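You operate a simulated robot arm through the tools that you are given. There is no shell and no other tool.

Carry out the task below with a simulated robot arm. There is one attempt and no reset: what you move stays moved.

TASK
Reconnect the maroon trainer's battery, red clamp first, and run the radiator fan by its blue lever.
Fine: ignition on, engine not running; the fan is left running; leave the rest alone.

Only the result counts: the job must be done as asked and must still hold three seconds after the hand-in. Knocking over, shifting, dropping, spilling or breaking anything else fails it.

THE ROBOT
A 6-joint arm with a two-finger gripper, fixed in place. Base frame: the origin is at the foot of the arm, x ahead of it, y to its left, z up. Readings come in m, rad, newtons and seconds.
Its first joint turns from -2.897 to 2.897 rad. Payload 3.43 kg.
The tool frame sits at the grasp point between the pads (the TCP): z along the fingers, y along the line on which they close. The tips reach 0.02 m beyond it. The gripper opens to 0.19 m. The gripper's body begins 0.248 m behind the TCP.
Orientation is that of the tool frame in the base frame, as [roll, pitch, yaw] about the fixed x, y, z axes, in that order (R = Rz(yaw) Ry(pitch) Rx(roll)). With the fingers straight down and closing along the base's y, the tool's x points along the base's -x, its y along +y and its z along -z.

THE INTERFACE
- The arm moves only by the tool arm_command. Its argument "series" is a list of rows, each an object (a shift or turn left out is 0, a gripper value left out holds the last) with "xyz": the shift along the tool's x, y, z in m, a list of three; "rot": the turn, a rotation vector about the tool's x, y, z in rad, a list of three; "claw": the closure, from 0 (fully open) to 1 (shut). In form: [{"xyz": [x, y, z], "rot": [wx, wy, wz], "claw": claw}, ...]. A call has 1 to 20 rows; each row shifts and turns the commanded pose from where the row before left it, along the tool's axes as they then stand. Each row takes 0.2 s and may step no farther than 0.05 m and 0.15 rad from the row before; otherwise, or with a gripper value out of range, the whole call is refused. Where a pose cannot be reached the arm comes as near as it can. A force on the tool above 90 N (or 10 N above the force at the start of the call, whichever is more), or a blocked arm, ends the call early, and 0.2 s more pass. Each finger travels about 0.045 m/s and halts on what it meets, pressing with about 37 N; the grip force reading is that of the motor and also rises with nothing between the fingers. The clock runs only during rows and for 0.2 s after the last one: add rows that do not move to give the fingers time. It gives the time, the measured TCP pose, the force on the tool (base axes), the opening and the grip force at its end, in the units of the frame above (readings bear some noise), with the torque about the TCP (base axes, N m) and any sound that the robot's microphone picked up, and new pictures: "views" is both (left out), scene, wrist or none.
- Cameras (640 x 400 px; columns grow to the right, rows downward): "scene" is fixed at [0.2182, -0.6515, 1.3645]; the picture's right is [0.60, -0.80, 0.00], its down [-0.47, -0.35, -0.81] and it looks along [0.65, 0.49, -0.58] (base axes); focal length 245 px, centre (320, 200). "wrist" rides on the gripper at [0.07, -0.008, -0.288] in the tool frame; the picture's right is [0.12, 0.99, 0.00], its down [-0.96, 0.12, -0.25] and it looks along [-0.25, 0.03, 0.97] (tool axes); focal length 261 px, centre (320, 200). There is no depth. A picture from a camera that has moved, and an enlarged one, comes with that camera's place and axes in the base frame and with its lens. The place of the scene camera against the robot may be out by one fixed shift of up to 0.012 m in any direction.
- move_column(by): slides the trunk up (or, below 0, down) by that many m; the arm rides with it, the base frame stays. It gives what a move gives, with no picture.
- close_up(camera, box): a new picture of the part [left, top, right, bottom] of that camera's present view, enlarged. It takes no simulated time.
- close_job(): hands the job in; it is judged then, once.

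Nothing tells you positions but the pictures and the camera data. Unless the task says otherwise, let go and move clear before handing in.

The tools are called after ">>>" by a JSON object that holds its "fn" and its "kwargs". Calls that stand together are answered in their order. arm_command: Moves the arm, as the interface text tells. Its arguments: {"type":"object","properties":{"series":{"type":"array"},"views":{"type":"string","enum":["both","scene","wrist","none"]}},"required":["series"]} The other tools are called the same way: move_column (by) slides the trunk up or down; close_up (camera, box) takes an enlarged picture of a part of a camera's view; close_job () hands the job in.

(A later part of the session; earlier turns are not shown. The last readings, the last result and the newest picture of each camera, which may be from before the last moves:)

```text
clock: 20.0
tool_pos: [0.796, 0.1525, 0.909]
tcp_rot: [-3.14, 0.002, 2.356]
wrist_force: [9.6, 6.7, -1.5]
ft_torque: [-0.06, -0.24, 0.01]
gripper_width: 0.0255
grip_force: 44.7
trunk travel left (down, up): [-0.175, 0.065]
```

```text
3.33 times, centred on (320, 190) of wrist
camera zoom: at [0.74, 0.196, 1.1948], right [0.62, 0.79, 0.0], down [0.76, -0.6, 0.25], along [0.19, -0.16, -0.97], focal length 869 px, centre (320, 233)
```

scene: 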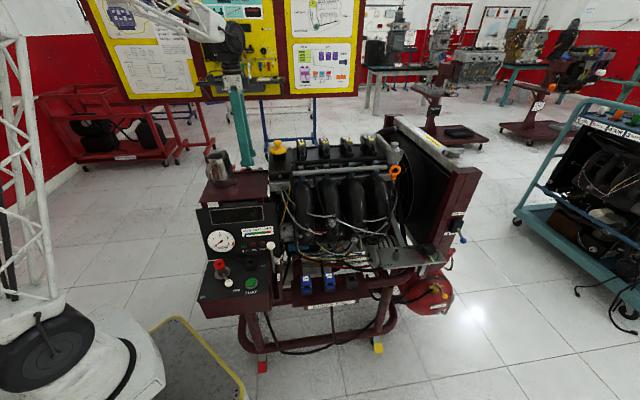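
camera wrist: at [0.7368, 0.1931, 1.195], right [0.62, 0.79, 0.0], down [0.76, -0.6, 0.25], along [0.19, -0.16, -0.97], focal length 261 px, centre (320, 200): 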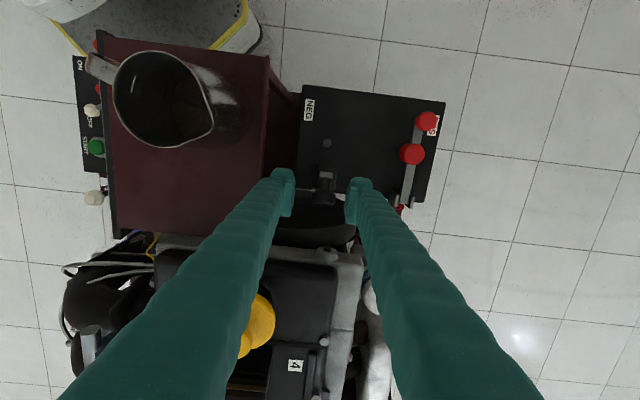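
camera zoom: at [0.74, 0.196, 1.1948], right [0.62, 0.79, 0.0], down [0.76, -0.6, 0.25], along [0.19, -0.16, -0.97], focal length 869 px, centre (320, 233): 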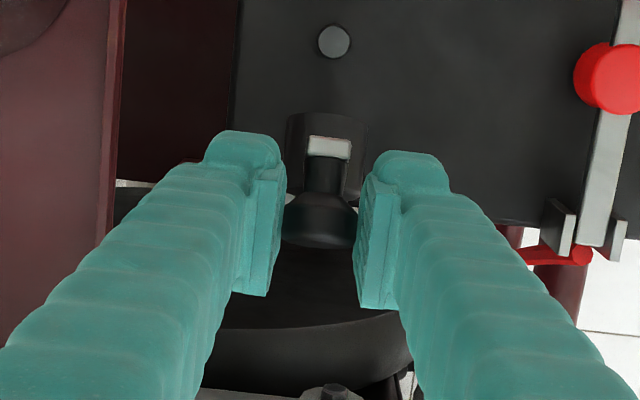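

The black knob is gripped. I'll swing it down along the same arc that worked for the red one, in two stages.

>>> {"fn": "arm_command", "kwargs": {"series": [{"xyz": [0.0128, 0.0005, 0.0026]}, {"xyz": [0.0123, 0.0005, 0.0039]}, {"xyz": [0.0115, 0, 0.0053]}, {"xyz": [0.0115, 0, 0.0066]}, {"xyz": [0.0112, 0, 0.0078]}, {"xyz": [0.0107, 0, 0.0088]}, {}], "views": "none"}}

>>> {"fn": "close_up", "kwargs": {"camera": "wrist", "box": [220, 110, 420, 260]}}

>>> {"fn": "close_up", "kwargs": {"camera": "scene", "box": [200, 110, 300, 180]}}

```text
clock: 21.6
tool_pos: [0.7454, 0.2031, 0.8736]
tcp_rot: [-3.139, -0.001, 2.355]
wrist_force: [-7.2, 13.5, 17.9]
ft_torque: [-0.06, -0.12, -0.01]
gripper_width: 0.0251
grip_force: 44.9
trunk travel left (down, up): [-0.175, 0.065]
```

```text
2.67 times, centred on (320, 185) of wrist
camera zoom: at [0.6898, 0.2465, 1.1592], right [0.62, 0.79, 0.0], down [0.76, -0.6, 0.25], along [0.19, -0.15, -0.97], focal length 695 px, centre (320, 240)
```

zoom: 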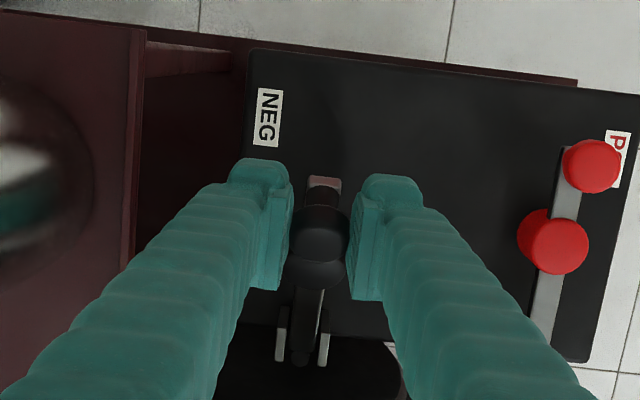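

```text
5.71 times, centred on (250, 145) of scene
camera zoom: at [0.2182, -0.6515, 1.3645], right [0.6, -0.8, 0.0], down [-0.47, -0.35, -0.81], along [0.65, 0.49, -0.58], focal length 1400 px, centre (720, 514)
```

zoom: 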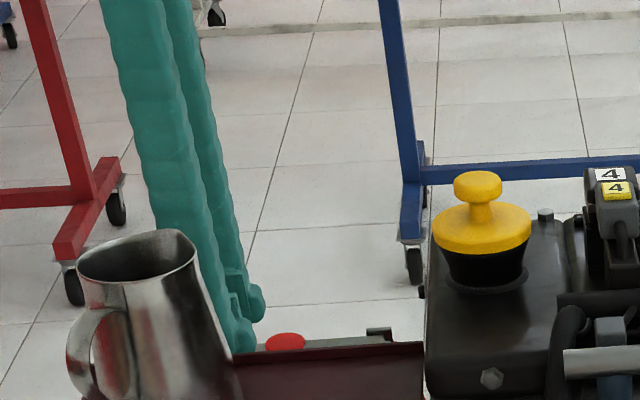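

>>> {"fn": "arm_command", "kwargs": {"series": [{"xyz": [0.01, 0, 0.0095]}, {"xyz": [0.0088, 0, 0.0113]}, {"xyz": [0.0072, 0, 0.0125]}, {"xyz": [0.005, 0, 0.0115]}, {"xyz": [0.0037, 0, 0.0109]}, {}], "views": "none"}}

>>> {"fn": "close_up", "kwargs": {"camera": "wrist", "box": [220, 110, 420, 260]}}

>>> {"fn": "close_up", "kwargs": {"camera": "scene", "box": [200, 110, 300, 180]}}

```text
clock: 23.0
tool_pos: [0.7221, 0.2258, 0.8161]
tcp_rot: [-3.138, 0.002, 2.358]
wrist_force: [4.5, 2.4, 3.2]
ft_torque: [-0.5, -0.63, 0.02]
gripper_width: 0.0245
grip_force: 45.3
trunk travel left (down, up): [-0.175, 0.065]
```

```text
2.67 times, centred on (320, 185) of wrist
camera zoom: at [0.6657, 0.2706, 1.1027], right [0.62, 0.79, 0.0], down [0.76, -0.6, 0.25], along [0.19, -0.16, -0.97], focal length 695 px, centre (320, 240)
```

zoom: 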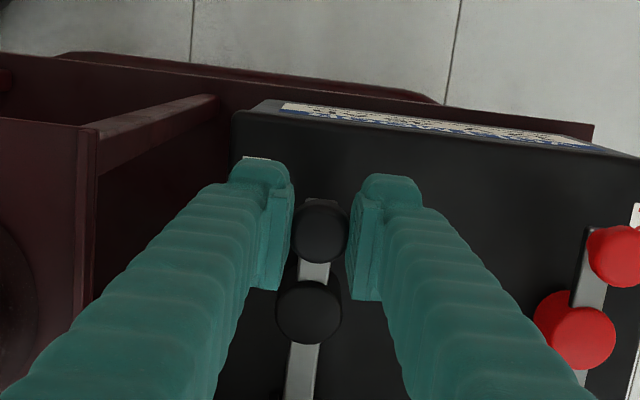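

```text
5.71 times, centred on (250, 145) of scene
camera zoom: at [0.2182, -0.6515, 1.3645], right [0.6, -0.8, 0.0], down [-0.47, -0.35, -0.81], along [0.65, 0.49, -0.58], focal length 1400 px, centre (720, 514)
```

zoom: 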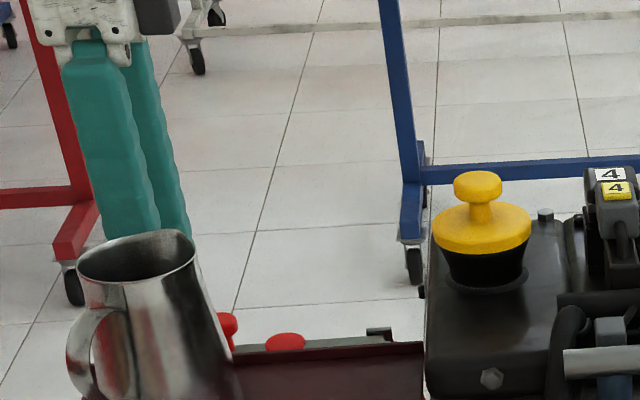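

>>> {"fn": "arm_command", "kwargs": {"series": [{"xyz": [0.0016, 0, 0.006]}, {"xyz": [0.0013, 0, 0.005]}, {"xyz": [0.0006, 0, 0.005]}, {}], "views": "none"}}

>>> {"fn": "close_up", "kwargs": {"camera": "wrist", "box": [220, 110, 420, 260]}}

```text
clock: 24.0
tool_pos: [0.7193, 0.2279, 0.8039]
tcp_rot: [3.139, 0.003, 2.356]
wrist_force: [4.2, 0.1, 58.4]
ft_torque: [-0.07, -0.16, -0.01]
gripper_width: 0.0249
grip_force: 45.1
trunk travel left (down, up): [-0.175, 0.065]
```

```text
2.67 times, centred on (320, 185) of wrist
camera zoom: at [0.6624, 0.2722, 1.0909], right [0.62, 0.79, 0.0], down [0.76, -0.6, 0.25], along [0.2, -0.15, -0.97], focal length 695 px, centre (320, 240)
```

zoom: 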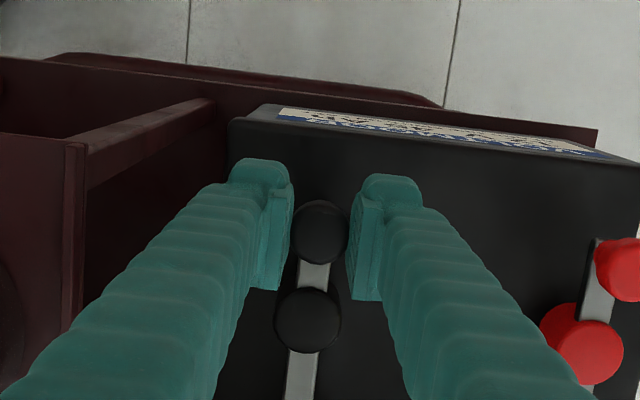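

The black clamp reached the same stop, with 58 N at almost the same height as red. I'll release gently so I stay clear of the shelf, then lift.

>>> {"fn": "arm_command", "kwargs": {"series": [{"claw": 0.75}, {"claw": 0.75}, {"claw": 0.75}, {"xyz": [0, 0, -0.03]}, {"xyz": [0, 0, -0.045]}, {"xyz": [0, 0, -0.045]}, {"xyz": [0, 0, -0.045]}, {"xyz": [0, 0, -0.045]}, {"xyz": [0, 0, -0.045]}, {}]}}

>>> {"fn": "close_up", "kwargs": {"camera": "wrist", "box": [200, 100, 440, 280]}}

>>> {"fn": "close_up", "kwargs": {"camera": "scene", "box": [190, 220, 350, 320]}}

>>> {"fn": "close_up", "kwargs": {"camera": "scene", "box": [400, 170, 500, 260]}}

```text
clock: 26.2
tool_pos: [0.7199, 0.2286, 1.0559]
tcp_rot: [-3.139, 0.001, 2.357]
wrist_force: [-0.3, 0.1, -0.2]
ft_torque: [0.0, 0.0, 0.03]
gripper_width: 0.0473
grip_force: 0.1
trunk travel left (down, up): [-0.175, 0.065]
camera wrist: at [0.664, 0.2729, 1.3432], right [0.62, 0.79, 0.0], down [0.76, -0.6, 0.25], along [0.19, -0.16, -0.97], focal length 261 px, centre (320, 200)
```

scene: 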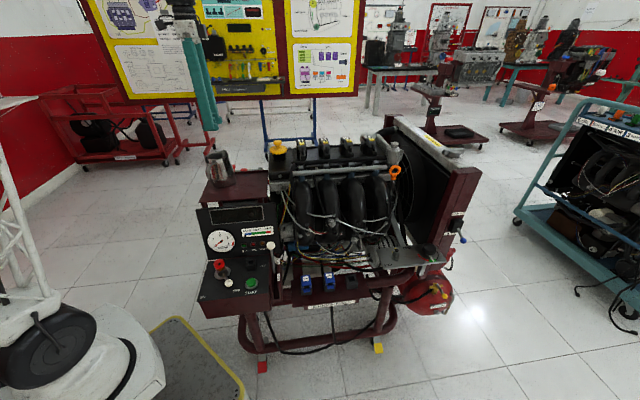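
wrist: 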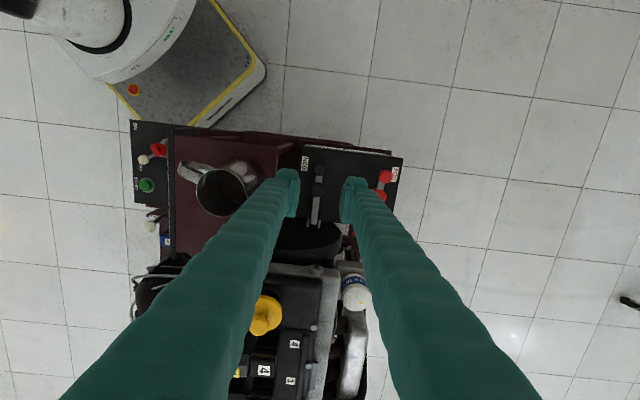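

```text
2.22 times, centred on (320, 190) of wrist
camera zoom: at [0.664, 0.2729, 1.3432], right [0.62, 0.79, 0.0], down [0.76, -0.6, 0.25], along [0.19, -0.16, -0.97], focal length 579 px, centre (320, 222)
```

zoom: 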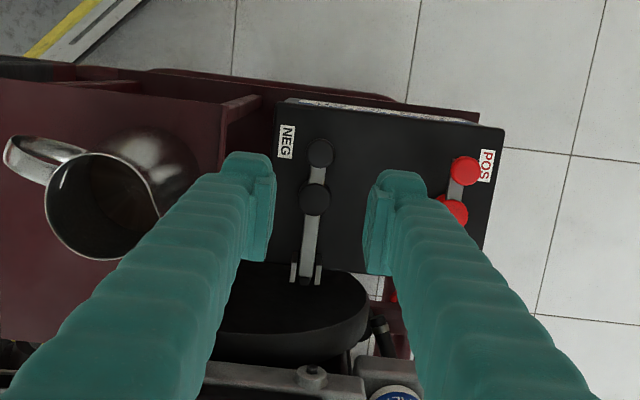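

```text
4.00 times, centred on (270, 270) of scene
camera zoom: at [0.2182, -0.6515, 1.3645], right [0.6, -0.8, 0.0], down [-0.47, -0.35, -0.81], along [0.65, 0.49, -0.58], focal length 980 px, centre (520, -80)
```

zoom: 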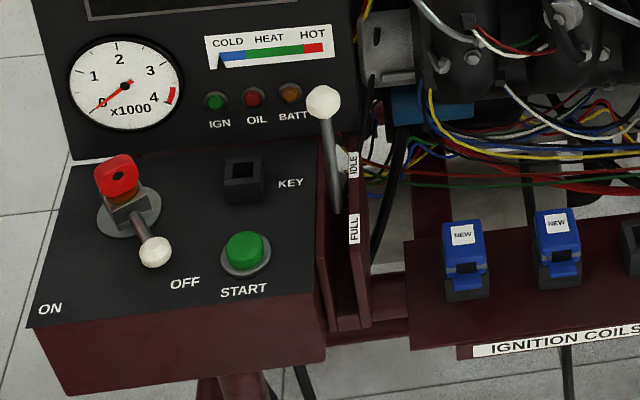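

```text
4.44 times, centred on (450, 215) of scene
camera zoom: at [0.2182, -0.6515, 1.3645], right [0.6, -0.8, 0.0], down [-0.47, -0.35, -0.81], along [0.65, 0.49, -0.58], focal length 1089 px, centre (-258, 133)
```

zoom: 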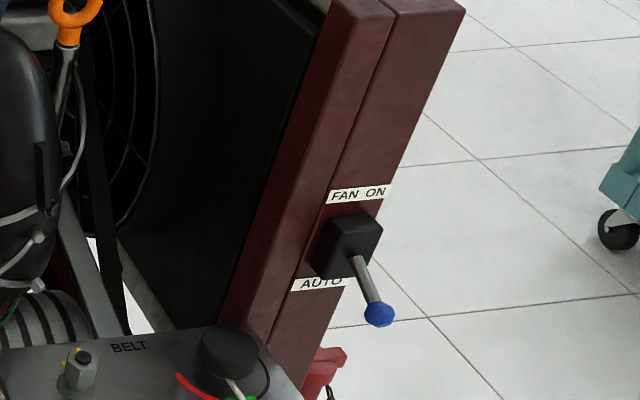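

Both clamps are seated: NEG black and POS red. Now I'll raise the arm and travel to the front right of the trainer to look at the blue fan lever.

>>> {"fn": "arm_command", "kwargs": {"series": [{"xyz": [0, 0, -0.048]}, {"xyz": [0, 0, -0.048]}, {"xyz": [0, 0, -0.048]}, {"xyz": [-0.033, -0.0353, 0]}, {"xyz": [-0.033, -0.0353, 0]}, {"xyz": [-0.033, -0.0353, 0]}, {"xyz": [-0.033, -0.0353, 0]}, {"xyz": [-0.033, -0.0353, 0]}, {"xyz": [-0.033, -0.0353, 0]}, {"xyz": [-0.033, -0.0353, 0]}, {"xyz": [-0.033, -0.0353, 0]}, {"xyz": [-0.033, -0.0353, 0]}, {"xyz": [-0.033, -0.0353, 0]}, {"xyz": [-0.033, -0.0353, 0]}, {"xyz": [-0.033, -0.0353, 0]}, {"rot": [0, 0, -0.105]}, {"rot": [0, 0, -0.105]}, {"rot": [0, -0.1, 0]}, {"rot": [0, -0.1, 0]}, {"rot": [0, -0.1, 0]}]}}

```text
clock: 30.4
tool_pos: [0.6995, -0.3494, 1.2006]
tcp_rot: [-3.137, 0.299, 2.568]
wrist_force: [0.5, -0.5, -0.4]
ft_torque: [0.08, 0.14, -0.01]
gripper_width: 0.0474
grip_force: 0.1
trunk travel left (down, up): [-0.175, 0.065]
camera wrist: at [0.568, -0.2741, 1.4527], right [0.44, 0.89, -0.04], down [0.77, -0.36, 0.52], along [0.45, -0.26, -0.85], focal length 261 px, centre (320, 200)
```

scene: 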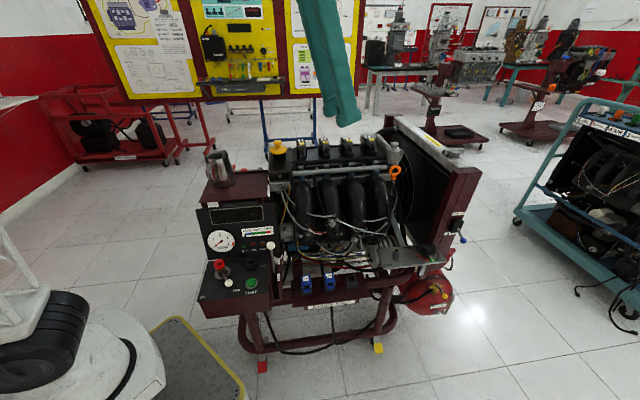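
wrist: 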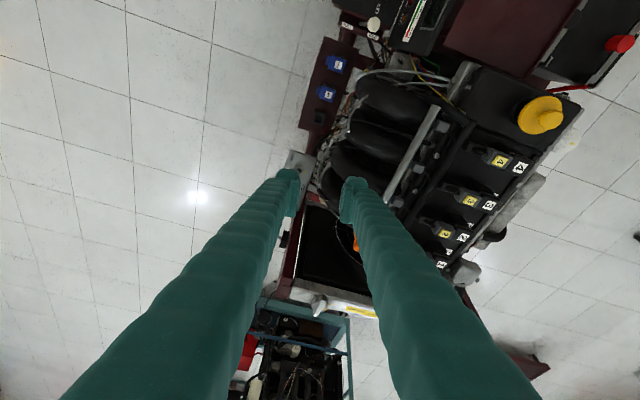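

>>> {"fn": "close_up", "kwargs": {"camera": "wrist", "box": [240, 140, 400, 330]}}

```text
2.11 times, centred on (320, 235) of wrist
camera zoom: at [0.568, -0.2741, 1.4527], right [0.44, 0.89, -0.04], down [0.77, -0.36, 0.52], along [0.45, -0.26, -0.85], focal length 549 px, centre (320, 126)
```

zoom: 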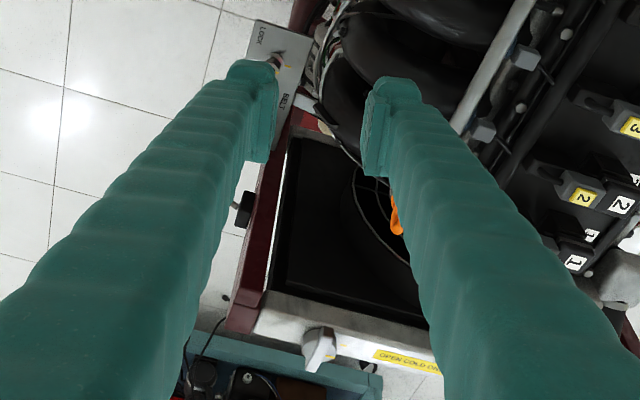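

The fan lever's box is at about (0.99, −0.64, 0.81) on the front face of the radiator post. The lever points down at AUTO, and FAN ON is above it. I'll tilt the gripper to approach from the front and take a better look.

>>> {"fn": "arm_command", "kwargs": {"series": [{"rot": [-0.0424, 0, -0.1371]}, {"rot": [-0.0424, 0, -0.1371]}, {"rot": [-0.0424, 0, -0.1371]}, {"rot": [-0.0424, 0, -0.1371]}, {"rot": [0, -0.12, 0]}, {"rot": [0, -0.12, 0]}, {"rot": [0, -0.12, 0]}, {"rot": [0, -0.12, 0]}, {}], "views": "wrist"}}

```text
clock: 32.4
tool_pos: [0.6995, -0.3499, 1.1997]
tcp_rot: [-3.137, 0.78, -3.14]
wrist_force: [0.4, 0.6, 0.3]
ft_torque: [-0.01, -0.02, -0.03]
gripper_width: 0.0475
grip_force: 0.0
trunk travel left (down, up): [-0.175, 0.065]
camera wrist: at [0.4475, -0.3576, 1.3546], right [-0.08, 0.99, -0.09], down [0.51, 0.12, 0.85], along [0.86, 0.03, -0.52], focal length 261 px, centre (320, 200)
```

wrist: 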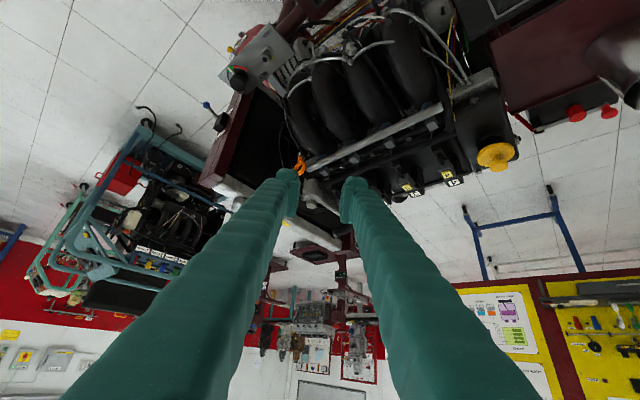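

>>> {"fn": "close_up", "kwargs": {"camera": "wrist", "box": [170, 40, 310, 140]}}

```text
4.00 times, centred on (240, 90) of wrist
camera zoom: at [0.4475, -0.3576, 1.3546], right [-0.08, 0.99, -0.09], down [0.51, 0.12, 0.85], along [0.86, 0.03, -0.52], focal length 1043 px, centre (640, 640)
```

zoom: 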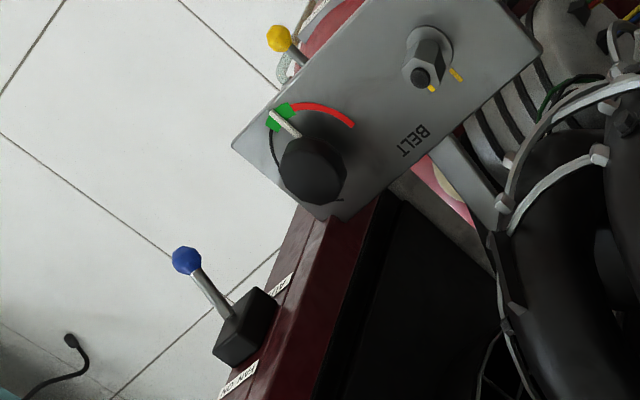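

The blue ball is at about (0.965, −0.681, 0.782), and the lever is hinged at about (0.99, −0.65, 0.81). I'll close the fingers, tilt further and come round to the front, so I can slide under the ball and lift it toward FAN ON.

>>> {"fn": "arm_command", "kwargs": {"series": [{"claw": 1.0}, {"rot": [0, -0.11, 0], "claw": 1.0}, {"rot": [0, -0.11, 0]}, {"rot": [0.063, 0, 0.0405]}, {"rot": [0.063, 0, 0.0405]}, {"xyz": [0.0179, -0.0383, 0.0184]}, {"xyz": [0.0179, -0.0383, 0.0184]}, {"xyz": [0.0179, -0.0383, 0.0184]}, {"xyz": [0.0179, -0.0383, 0.0184]}, {"xyz": [0.0179, -0.0383, 0.0184]}, {"xyz": [0.0179, -0.0383, 0.0184]}, {"xyz": [0.0179, -0.0383, 0.0184]}, {"xyz": [0.0179, -0.0383, 0.0184]}, {}]}}

>>> {"fn": "close_up", "kwargs": {"camera": "wrist", "box": [220, 60, 420, 220]}}

```text
clock: 35.4
tool_pos: [0.7002, -0.6588, 0.9998]
tcp_rot: [-3.139, 0.999, 2.993]
wrist_force: [0.6, 2.0, -0.2]
ft_torque: [0.0, -0.03, 0.02]
gripper_width: 0.0002
grip_force: 34.2
trunk travel left (down, up): [-0.175, 0.065]
camera wrist: at [0.4214, -0.6263, 1.0958], right [0.09, 0.99, -0.1], down [0.33, 0.07, 0.94], along [0.94, -0.11, -0.32], focal length 261 px, centre (320, 200)
```

scene: 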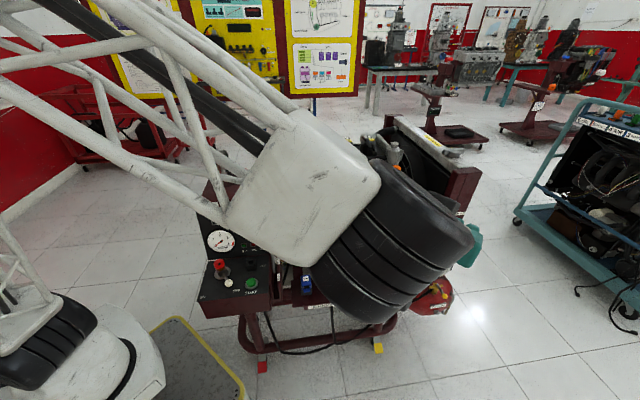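
wrist: 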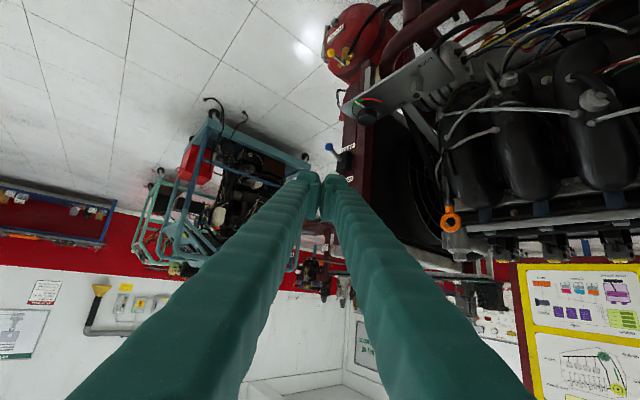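

```text
2.50 times, centred on (320, 140) of wrist
camera zoom: at [0.4214, -0.6263, 1.0958], right [0.09, 0.99, -0.1], down [0.33, 0.07, 0.94], along [0.94, -0.11, -0.32], focal length 652 px, centre (320, 350)
```

zoom: 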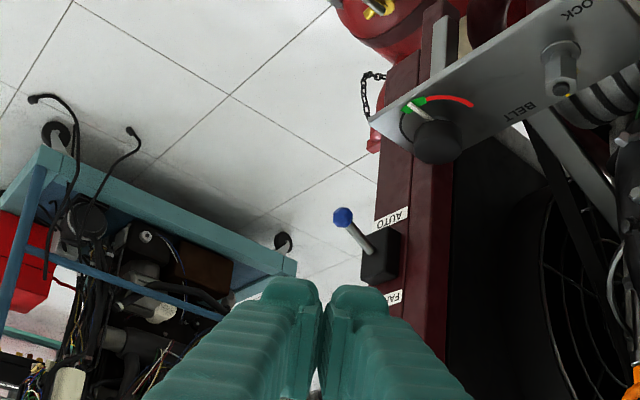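

>>> {"fn": "arm_command", "kwargs": {"series": [{"xyz": [0.0147, 0.0027, 0.0424]}, {"xyz": [0.0147, 0.0027, 0.0424]}, {"xyz": [0.0147, 0.0027, 0.0424]}, {"xyz": [0.0147, 0.0027, 0.0424]}, {"xyz": [0.0147, 0.0027, 0.0424]}, {"xyz": [0.0147, 0.0027, 0.0424]}, {}]}}

>>> {"fn": "close_up", "kwargs": {"camera": "wrist", "box": [220, 60, 420, 220]}}

>>> {"fn": "close_up", "kwargs": {"camera": "scene", "box": [400, 190, 500, 260]}}

```text
clock: 37.0
tool_pos: [0.8673, -0.6712, 0.7884]
tcp_rot: [-3.138, 1.0, 2.997]
wrist_force: [-0.1, 0.0, 0.5]
ft_torque: [-0.01, -0.01, -0.03]
gripper_width: 0.0
grip_force: 34.5
trunk travel left (down, up): [-0.175, 0.065]
camera wrist: at [0.5889, -0.6364, 0.8844], right [0.09, 0.99, -0.1], down [0.33, 0.07, 0.94], along [0.94, -0.11, -0.32], focal length 261 px, centre (320, 200)
```

scene: 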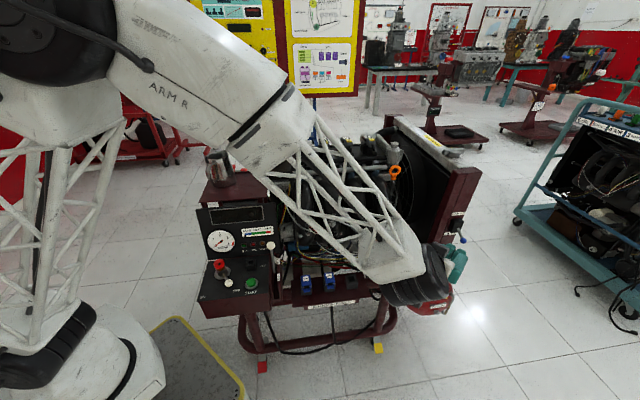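
wrist: 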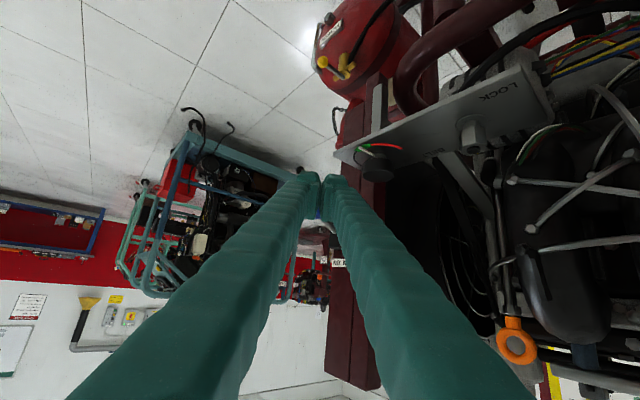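

```text
2.50 times, centred on (320, 140) of wrist
camera zoom: at [0.5889, -0.6364, 0.8844], right [0.09, 0.99, -0.1], down [0.33, 0.07, 0.94], along [0.94, -0.11, -0.32], focal length 652 px, centre (320, 350)
```

zoom: 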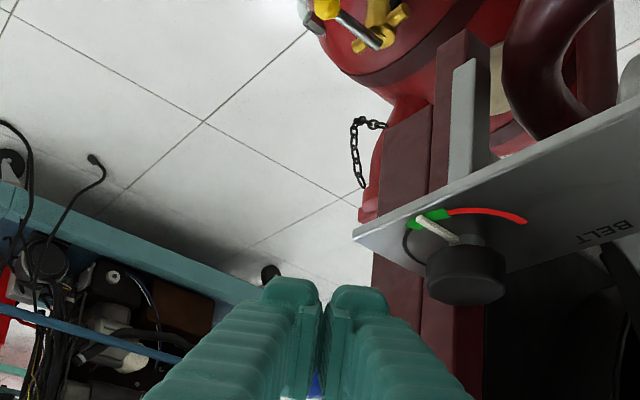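

```text
5.71 times, centred on (450, 225) of scene
camera zoom: at [0.2182, -0.6515, 1.3645], right [0.6, -0.8, 0.0], down [-0.47, -0.35, -0.81], along [0.65, 0.49, -0.58], focal length 1400 px, centre (-423, 57)
```

zoom: 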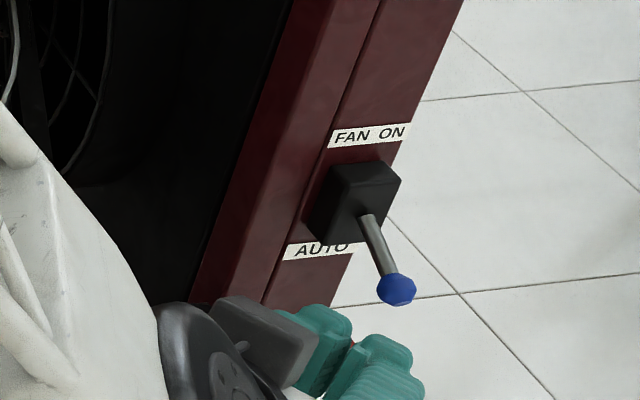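

The fingers are lined up below and in front of the blue ball. I'll slide forward along the tool axis so the fingertips pass beneath it.

>>> {"fn": "arm_command", "kwargs": {"series": [{"xyz": [0, 0.0007, 0.025]}, {"xyz": [0, 0.0007, 0.025]}, {"xyz": [0, 0.0007, 0.025]}, {"xyz": [0, 0.0007, 0.025]}, {}]}}

>>> {"fn": "close_up", "kwargs": {"camera": "wrist", "box": [260, 100, 400, 240]}}

>>> {"fn": "close_up", "kwargs": {"camera": "scene", "box": [420, 200, 500, 260]}}

```text
clock: 38.2
tool_pos: [0.9512, -0.6814, 0.7353]
tcp_rot: [-3.139, 0.997, 2.994]
wrist_force: [0.2, 0.3, -1.0]
ft_torque: [0.01, 0.0, 0.01]
gripper_width: 0.0
grip_force: 34.1
trunk travel left (down, up): [-0.175, 0.065]
camera wrist: at [0.6723, -0.6469, 0.8302], right [0.09, 0.99, -0.1], down [0.33, 0.07, 0.94], along [0.94, -0.11, -0.32], focal length 261 px, centre (320, 200)
```

scene: 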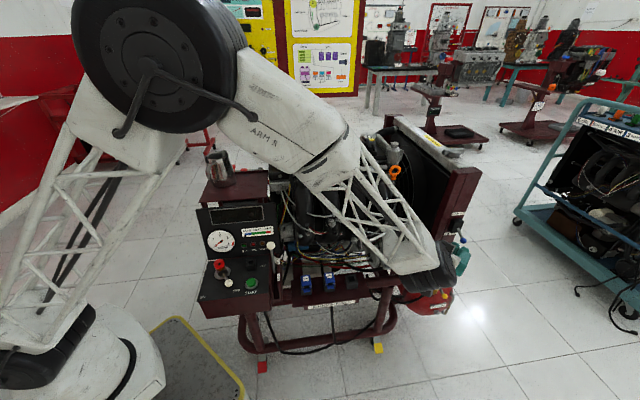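
wrist: 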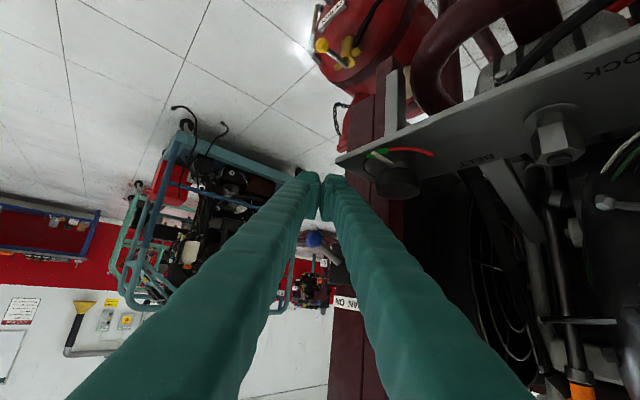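

```text
2.86 times, centred on (330, 170) of wrist
camera zoom: at [0.6723, -0.6469, 0.8302], right [0.09, 0.99, -0.1], down [0.33, 0.07, 0.94], along [0.94, -0.11, -0.32], focal length 745 px, centre (291, 286)
```

zoom: 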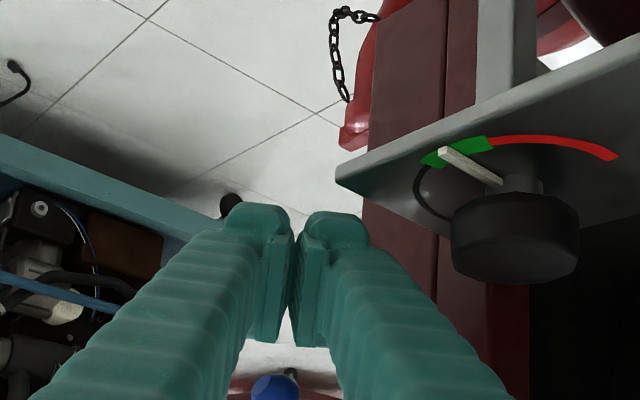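

```text
6.67 times, centred on (460, 230) of scene
camera zoom: at [0.2182, -0.6515, 1.3645], right [0.6, -0.8, 0.0], down [-0.47, -0.35, -0.81], along [0.65, 0.49, -0.58], focal length 1633 px, centre (-613, 0)
```

zoom: 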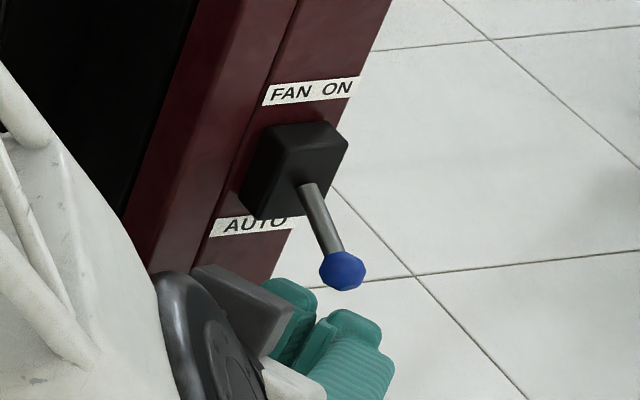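

The fingertips are about 9 mm beneath the ball and centred. I'll now lift along the lever's arc toward FAN ON.

>>> {"fn": "arm_command", "kwargs": {"series": [{"xyz": [-0.0076, 0, -0.0049]}, {"xyz": [-0.0059, -0.0049, -0.0081]}, {"xyz": [-0.0074, -0.0034, -0.0077]}, {"xyz": [-0.0085, -0.0017, -0.007]}, {}], "views": "none"}}

>>> {"fn": "close_up", "kwargs": {"camera": "wrist", "box": [260, 120, 400, 260]}}

>>> {"fn": "close_up", "kwargs": {"camera": "scene", "box": [420, 200, 500, 260]}}

```text
clock: 39.4
tool_pos: [0.9421, -0.6878, 0.776]
tcp_rot: [-3.135, 1.001, 2.995]
wrist_force: [0.0, 0.2, 0.2]
ft_torque: [-0.02, 0.01, 0.06]
gripper_width: 0.0001
grip_force: 34.6
trunk travel left (down, up): [-0.175, 0.065]
```

```text
2.86 times, centred on (330, 190) of wrist
camera zoom: at [0.6628, -0.6557, 0.871], right [0.09, 0.99, -0.1], down [0.33, 0.07, 0.94], along [0.94, -0.11, -0.32], focal length 745 px, centre (291, 229)
```

zoom: 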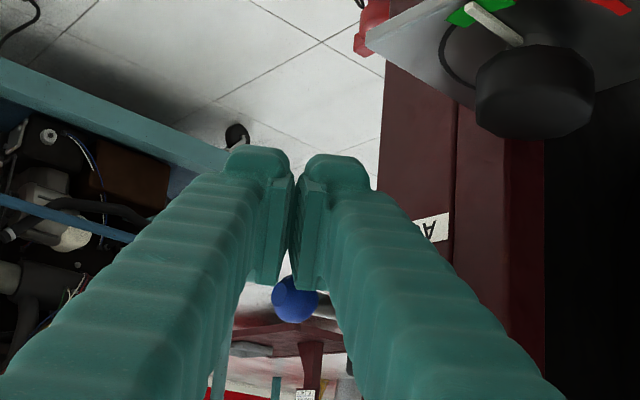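

```text
6.67 times, centred on (460, 230) of scene
camera zoom: at [0.2182, -0.6515, 1.3645], right [0.6, -0.8, 0.0], down [-0.47, -0.35, -0.81], along [0.65, 0.49, -0.58], focal length 1633 px, centre (-613, 0)
```

zoom: 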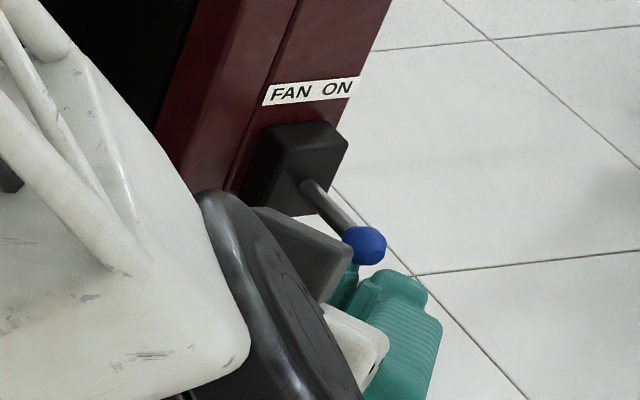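

>>> {"fn": "arm_command", "kwargs": {"series": [{"xyz": [-0.0094, 0, -0.006]}, {"xyz": [-0.0099, 0.0017, -0.0048]}, {"xyz": [-0.0102, 0.0034, -0.0035]}, {}], "views": "none"}}

>>> {"fn": "close_up", "kwargs": {"camera": "wrist", "box": [260, 120, 400, 260]}}

>>> {"fn": "close_up", "kwargs": {"camera": "scene", "box": [420, 200, 500, 260]}}

```text
clock: 40.4
tool_pos: [0.9445, -0.6864, 0.7958]
tcp_rot: [3.137, 0.987, 2.989]
wrist_force: [-32.5, 7.8, -74.9]
ft_torque: [-0.52, 0.7, 0.21]
gripper_width: 0.0
grip_force: 34.5
trunk travel left (down, up): [-0.175, 0.065]
```

```text
2.86 times, centred on (330, 190) of wrist
camera zoom: at [0.6658, -0.6529, 0.895], right [0.09, 0.99, -0.1], down [0.34, 0.06, 0.94], along [0.94, -0.11, -0.33], focal length 745 px, centre (291, 229)
```

zoom: 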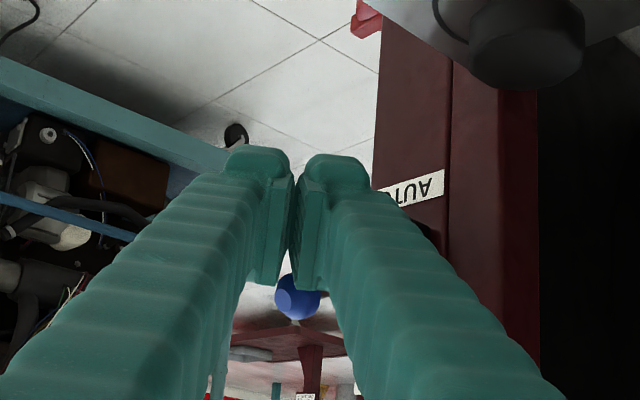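

```text
6.67 times, centred on (460, 230) of scene
camera zoom: at [0.2182, -0.6515, 1.3645], right [0.6, -0.8, 0.0], down [-0.47, -0.35, -0.81], along [0.65, 0.49, -0.58], focal length 1633 px, centre (-613, 0)
```

zoom: 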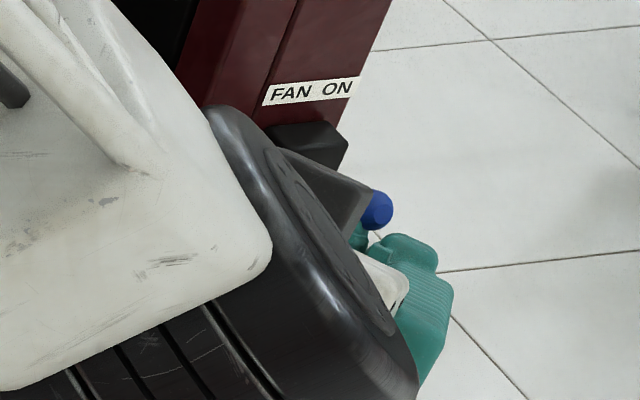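

The ball has risen to about z 0.824, and I now feel about 80 N, so it's either at a stop or jammed. I'll back off slightly and look.

>>> {"fn": "arm_command", "kwargs": {"series": [{"xyz": [0.012, 0, 0.004]}, {"xyz": [0.01, 0, 0]}, {}]}}

>>> {"fn": "close_up", "kwargs": {"camera": "wrist", "box": [260, 120, 400, 260]}}

>>> {"fn": "close_up", "kwargs": {"camera": "scene", "box": [420, 200, 500, 260]}}

```text
clock: 41.2
tool_pos: [0.9378, -0.6859, 0.791]
tcp_rot: [-3.136, 1.003, 2.993]
wrist_force: [-1.1, 0.1, -1.2]
ft_torque: [-0.04, 0.0, -0.04]
gripper_width: 0.0002
grip_force: 34.5
trunk travel left (down, up): [-0.175, 0.065]
camera wrist: at [0.6585, -0.6518, 0.8851], right [0.09, 0.99, -0.1], down [0.32, 0.07, 0.94], along [0.94, -0.12, -0.31], focal length 261 px, centre (320, 200)
```

scene: 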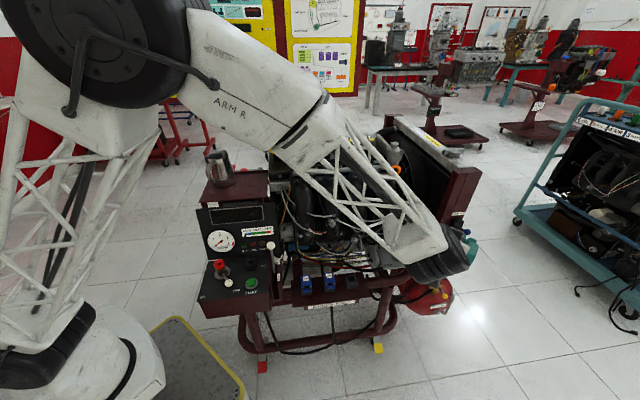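
wrist: 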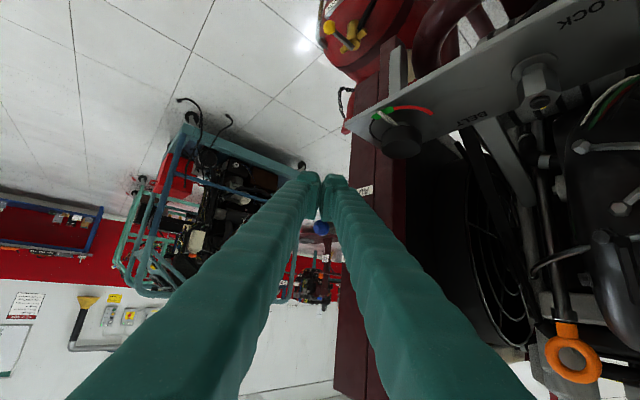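

```text
2.86 times, centred on (330, 190) of wrist
camera zoom: at [0.6585, -0.6518, 0.8851], right [0.09, 0.99, -0.1], down [0.32, 0.07, 0.94], along [0.94, -0.12, -0.31], focal length 745 px, centre (291, 229)
```

zoom: 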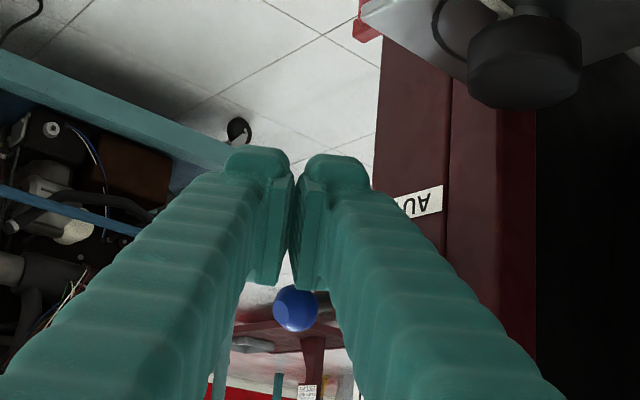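

```text
6.67 times, centred on (460, 230) of scene
camera zoom: at [0.2182, -0.6515, 1.3645], right [0.6, -0.8, 0.0], down [-0.47, -0.35, -0.81], along [0.65, 0.49, -0.58], focal length 1633 px, centre (-613, 0)
```

zoom: 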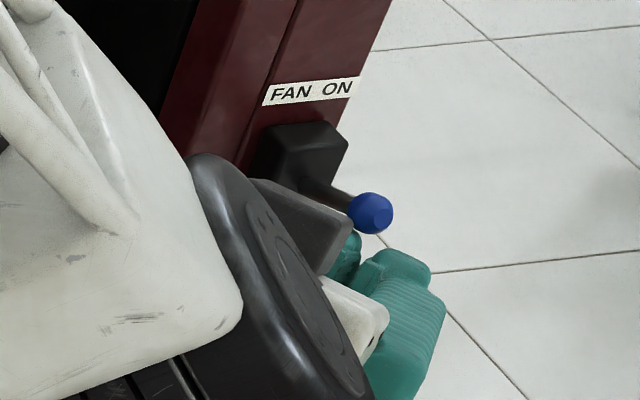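

The lever angle went from about −27° to about +26°, so it's at its FAN ON stop and stays there. I'll withdraw along the tool axis and check the lever and the fan.

>>> {"fn": "arm_command", "kwargs": {"series": [{"xyz": [0.004, 0, -0.02]}, {"xyz": [0, 0, -0.045]}, {"xyz": [0, 0, -0.045]}, {"xyz": [0, 0, -0.045]}, {"xyz": [-0.03, -0.0, -0.035]}, {"xyz": [-0.03, -0.0, -0.035]}, {"xyz": [-0.03, -0.0, -0.035]}, {"xyz": [-0.03, -0.0, -0.035]}, {}]}}

>>> {"fn": "close_up", "kwargs": {"camera": "wrist", "box": [220, 60, 460, 260]}}

>>> {"fn": "close_up", "kwargs": {"camera": "scene", "box": [420, 200, 500, 260]}}

>>> {"fn": "close_up", "kwargs": {"camera": "scene", "box": [360, 120, 480, 220]}}

>>> {"fn": "close_up", "kwargs": {"camera": "scene", "box": [190, 220, 350, 320]}}

```text
clock: 43.2
tool_pos: [0.7552, -0.6543, 1.0426]
tcp_rot: [-3.137, 0.999, 2.996]
wrist_force: [-0.3, -0.7, 0.2]
ft_torque: [0.0, 0.02, -0.01]
gripper_width: 0.0001
grip_force: 34.1
trunk travel left (down, up): [-0.175, 0.065]
camera wrist: at [0.4766, -0.6201, 1.1387], right [0.09, 0.99, -0.1], down [0.33, 0.07, 0.94], along [0.94, -0.11, -0.32], focal length 261 px, centre (320, 200)
```

scene: 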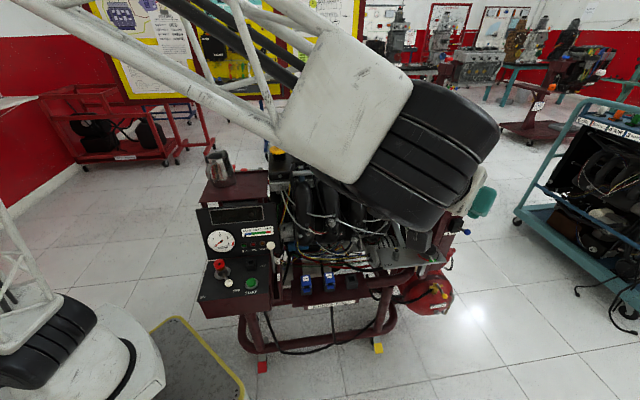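
wrist: 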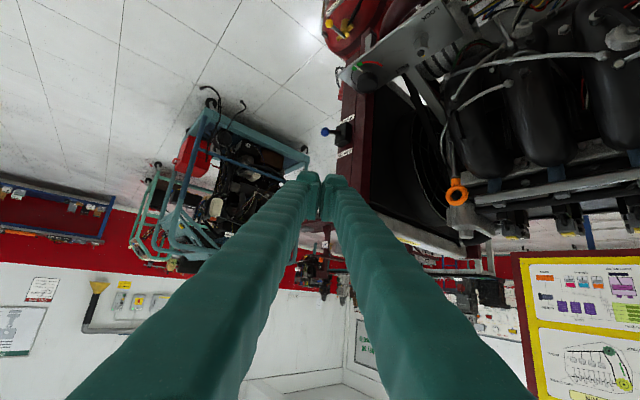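

```text
2.00 times, centred on (340, 160) of wrist
camera zoom: at [0.4766, -0.6201, 1.1387], right [0.09, 0.99, -0.1], down [0.33, 0.07, 0.94], along [0.94, -0.11, -0.32], focal length 521 px, centre (280, 280)
```

zoom: 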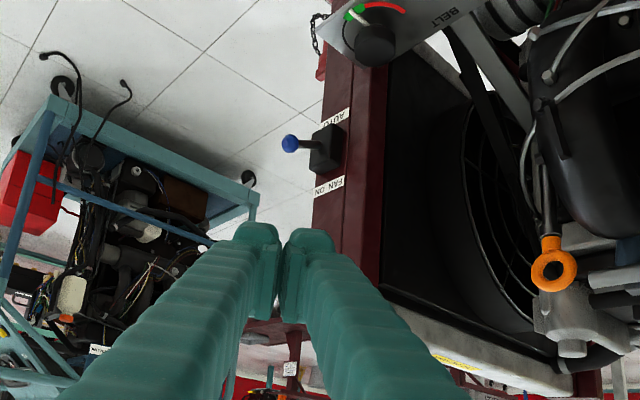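

```text
6.67 times, centred on (460, 230) of scene
camera zoom: at [0.2182, -0.6515, 1.3645], right [0.6, -0.8, 0.0], down [-0.47, -0.35, -0.81], along [0.65, 0.49, -0.58], focal length 1633 px, centre (-613, 0)
```

zoom: 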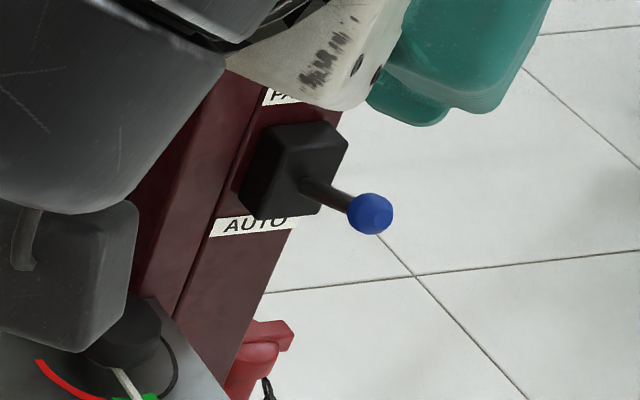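

```text
4.00 times, centred on (420, 170) of scene
camera zoom: at [0.2182, -0.6515, 1.3645], right [0.6, -0.8, 0.0], down [-0.47, -0.35, -0.81], along [0.65, 0.49, -0.58], focal length 980 px, centre (-80, 320)
```

zoom: 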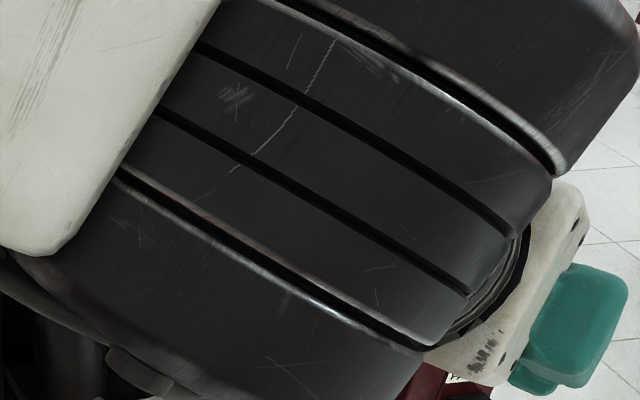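

```text
4.00 times, centred on (270, 270) of scene
camera zoom: at [0.2182, -0.6515, 1.3645], right [0.6, -0.8, 0.0], down [-0.47, -0.35, -0.81], along [0.65, 0.49, -0.58], focal length 980 px, centre (520, -80)
```

zoom: 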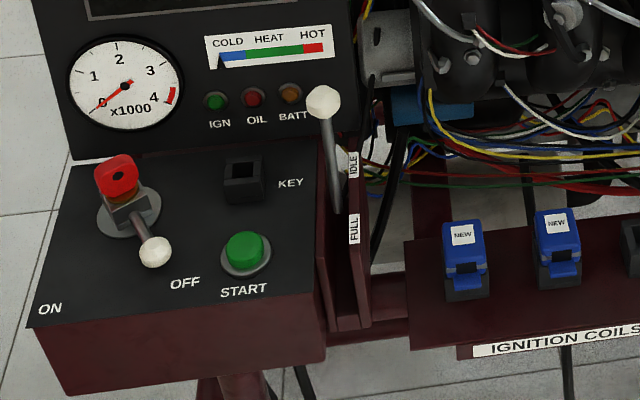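

The blue lever is holding at FAN ON. I'll move the arm up and away, listening for the fan, and then look at the fan and the ignition panel.

>>> {"fn": "arm_command", "kwargs": {"series": [{"xyz": [-0.04, 0, -0.02]}, {"xyz": [-0.04, 0, -0.02]}, {"xyz": [-0.04, 0, -0.02]}, {"xyz": [-0.03, 0.03, -0.02]}, {"xyz": [-0.03, 0.03, -0.02]}, {"xyz": [0, 0.045, 0]}, {"xyz": [0, 0.045, 0]}, {"xyz": [0, 0.045, 0]}, {"xyz": [0, 0.045, 0]}, {}]}}

>>> {"fn": "close_up", "kwargs": {"camera": "scene", "box": [360, 130, 480, 220]}}

>>> {"fn": "close_up", "kwargs": {"camera": "scene", "box": [195, 230, 295, 300]}}

```text
clock: 45.4
tool_pos: [0.8064, -0.4162, 1.2486]
tcp_rot: [-3.135, 1.002, 2.995]
wrist_force: [0.4, 0.0, -0.1]
ft_torque: [0.01, 0.04, 0.0]
gripper_width: 0.0001
grip_force: 34.6
trunk travel left (down, up): [-0.175, 0.065]
camera wrist: at [0.5281, -0.3827, 1.3434], right [0.09, 0.99, -0.1], down [0.33, 0.07, 0.94], along [0.94, -0.11, -0.32], focal length 261 px, centre (320, 200)
```

scene: 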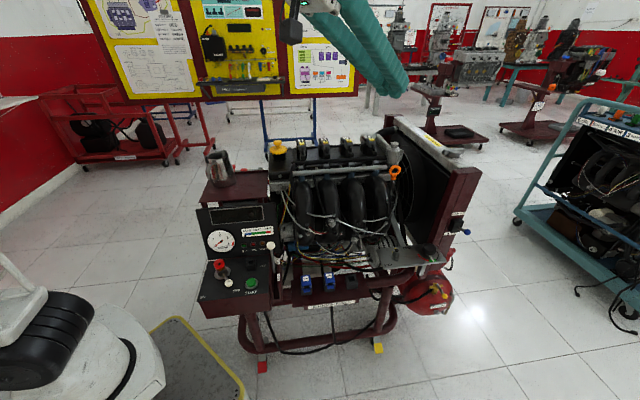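
wrist: 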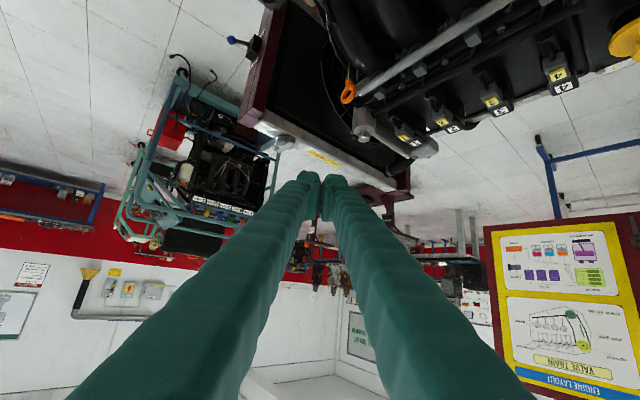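

```text
4.44 times, centred on (420, 175) of scene
camera zoom: at [0.2182, -0.6515, 1.3645], right [0.6, -0.8, 0.0], down [-0.47, -0.35, -0.81], along [0.65, 0.49, -0.58], focal length 1089 px, centre (-124, 311)
```

zoom: 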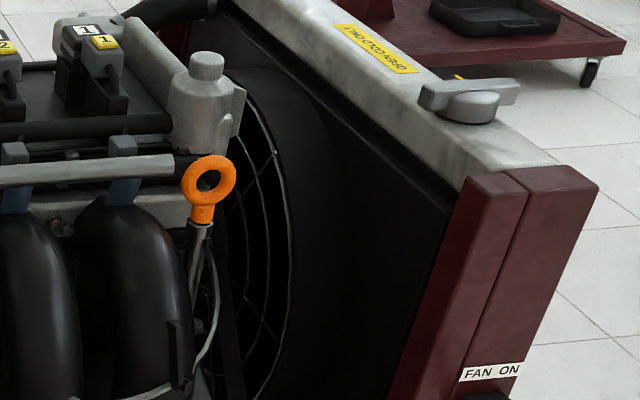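

```text
5.71 times, centred on (245, 265) of scene
camera zoom: at [0.2182, -0.6515, 1.3645], right [0.6, -0.8, 0.0], down [-0.47, -0.35, -0.81], along [0.65, 0.49, -0.58], focal length 1400 px, centre (749, -171)
```

zoom: 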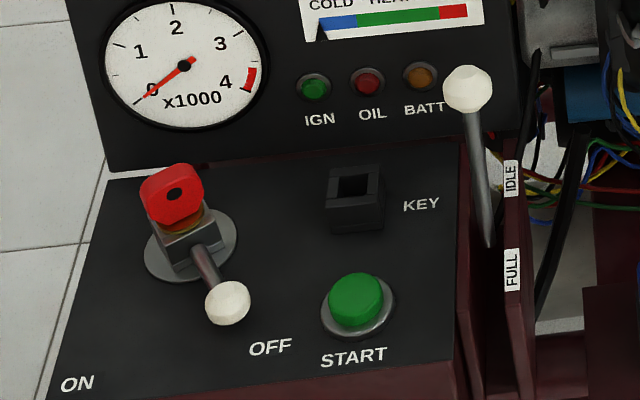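

There's no fan sound and the IGN lamp is dark: the ignition lever (white ball) is still at OFF, and the key is in the switch. The task allows the ignition to be on, so I'll turn it on. First I'll reorient the gripper to look straight down at the panel.

>>> {"fn": "arm_command", "kwargs": {"series": [{"rot": [0, 0.143, 0]}, {"rot": [0, 0.143, 0]}, {"rot": [0, 0.143, 0]}, {"rot": [0, 0.143, 0]}, {"rot": [0, 0.143, 0]}, {"rot": [0, 0.143, 0]}, {"rot": [0, 0.143, 0]}, {"rot": [0, 0, 0.128]}, {"rot": [0, 0, 0.128]}, {"rot": [0, 0, 0.128]}, {"rot": [0, 0, 0.128]}, {"rot": [0, 0, 0.128]}, {}]}}

```text
clock: 48.2
tool_pos: [0.7939, -0.4145, 1.2337]
tcp_rot: [-3.14, 0.006, 2.35]
wrist_force: [0.7, 0.1, 0.4]
ft_torque: [-0.02, 0.01, -0.02]
gripper_width: 0.0001
grip_force: 34.3
out of reach, approached as far as the arm can: row 7
trunk travel left (down, up): [-0.175, 0.065]
camera wrist: at [0.7377, -0.3686, 1.5204], right [0.62, 0.78, 0.0], down [0.76, -0.6, 0.25], along [0.2, -0.16, -0.97], focal length 261 px, centre (320, 200)
```

scene: 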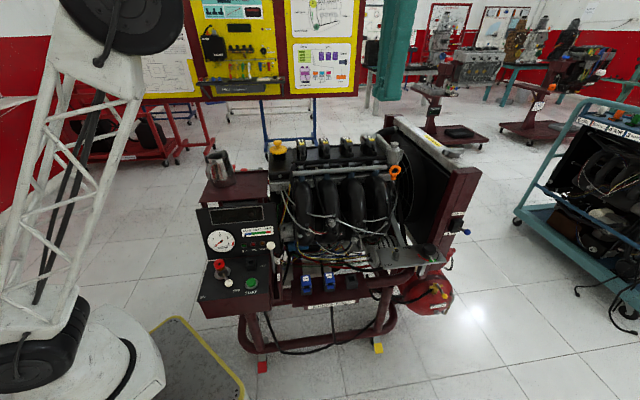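
wrist: 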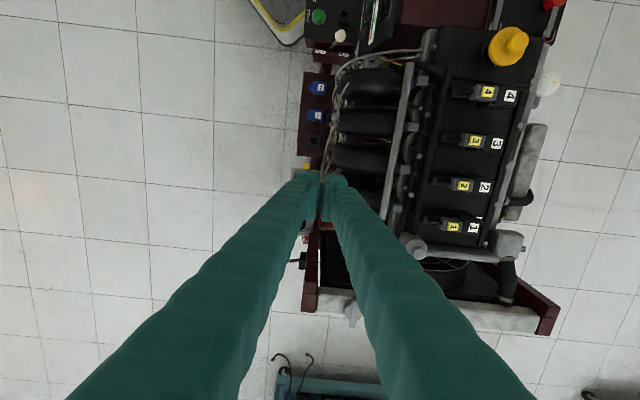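

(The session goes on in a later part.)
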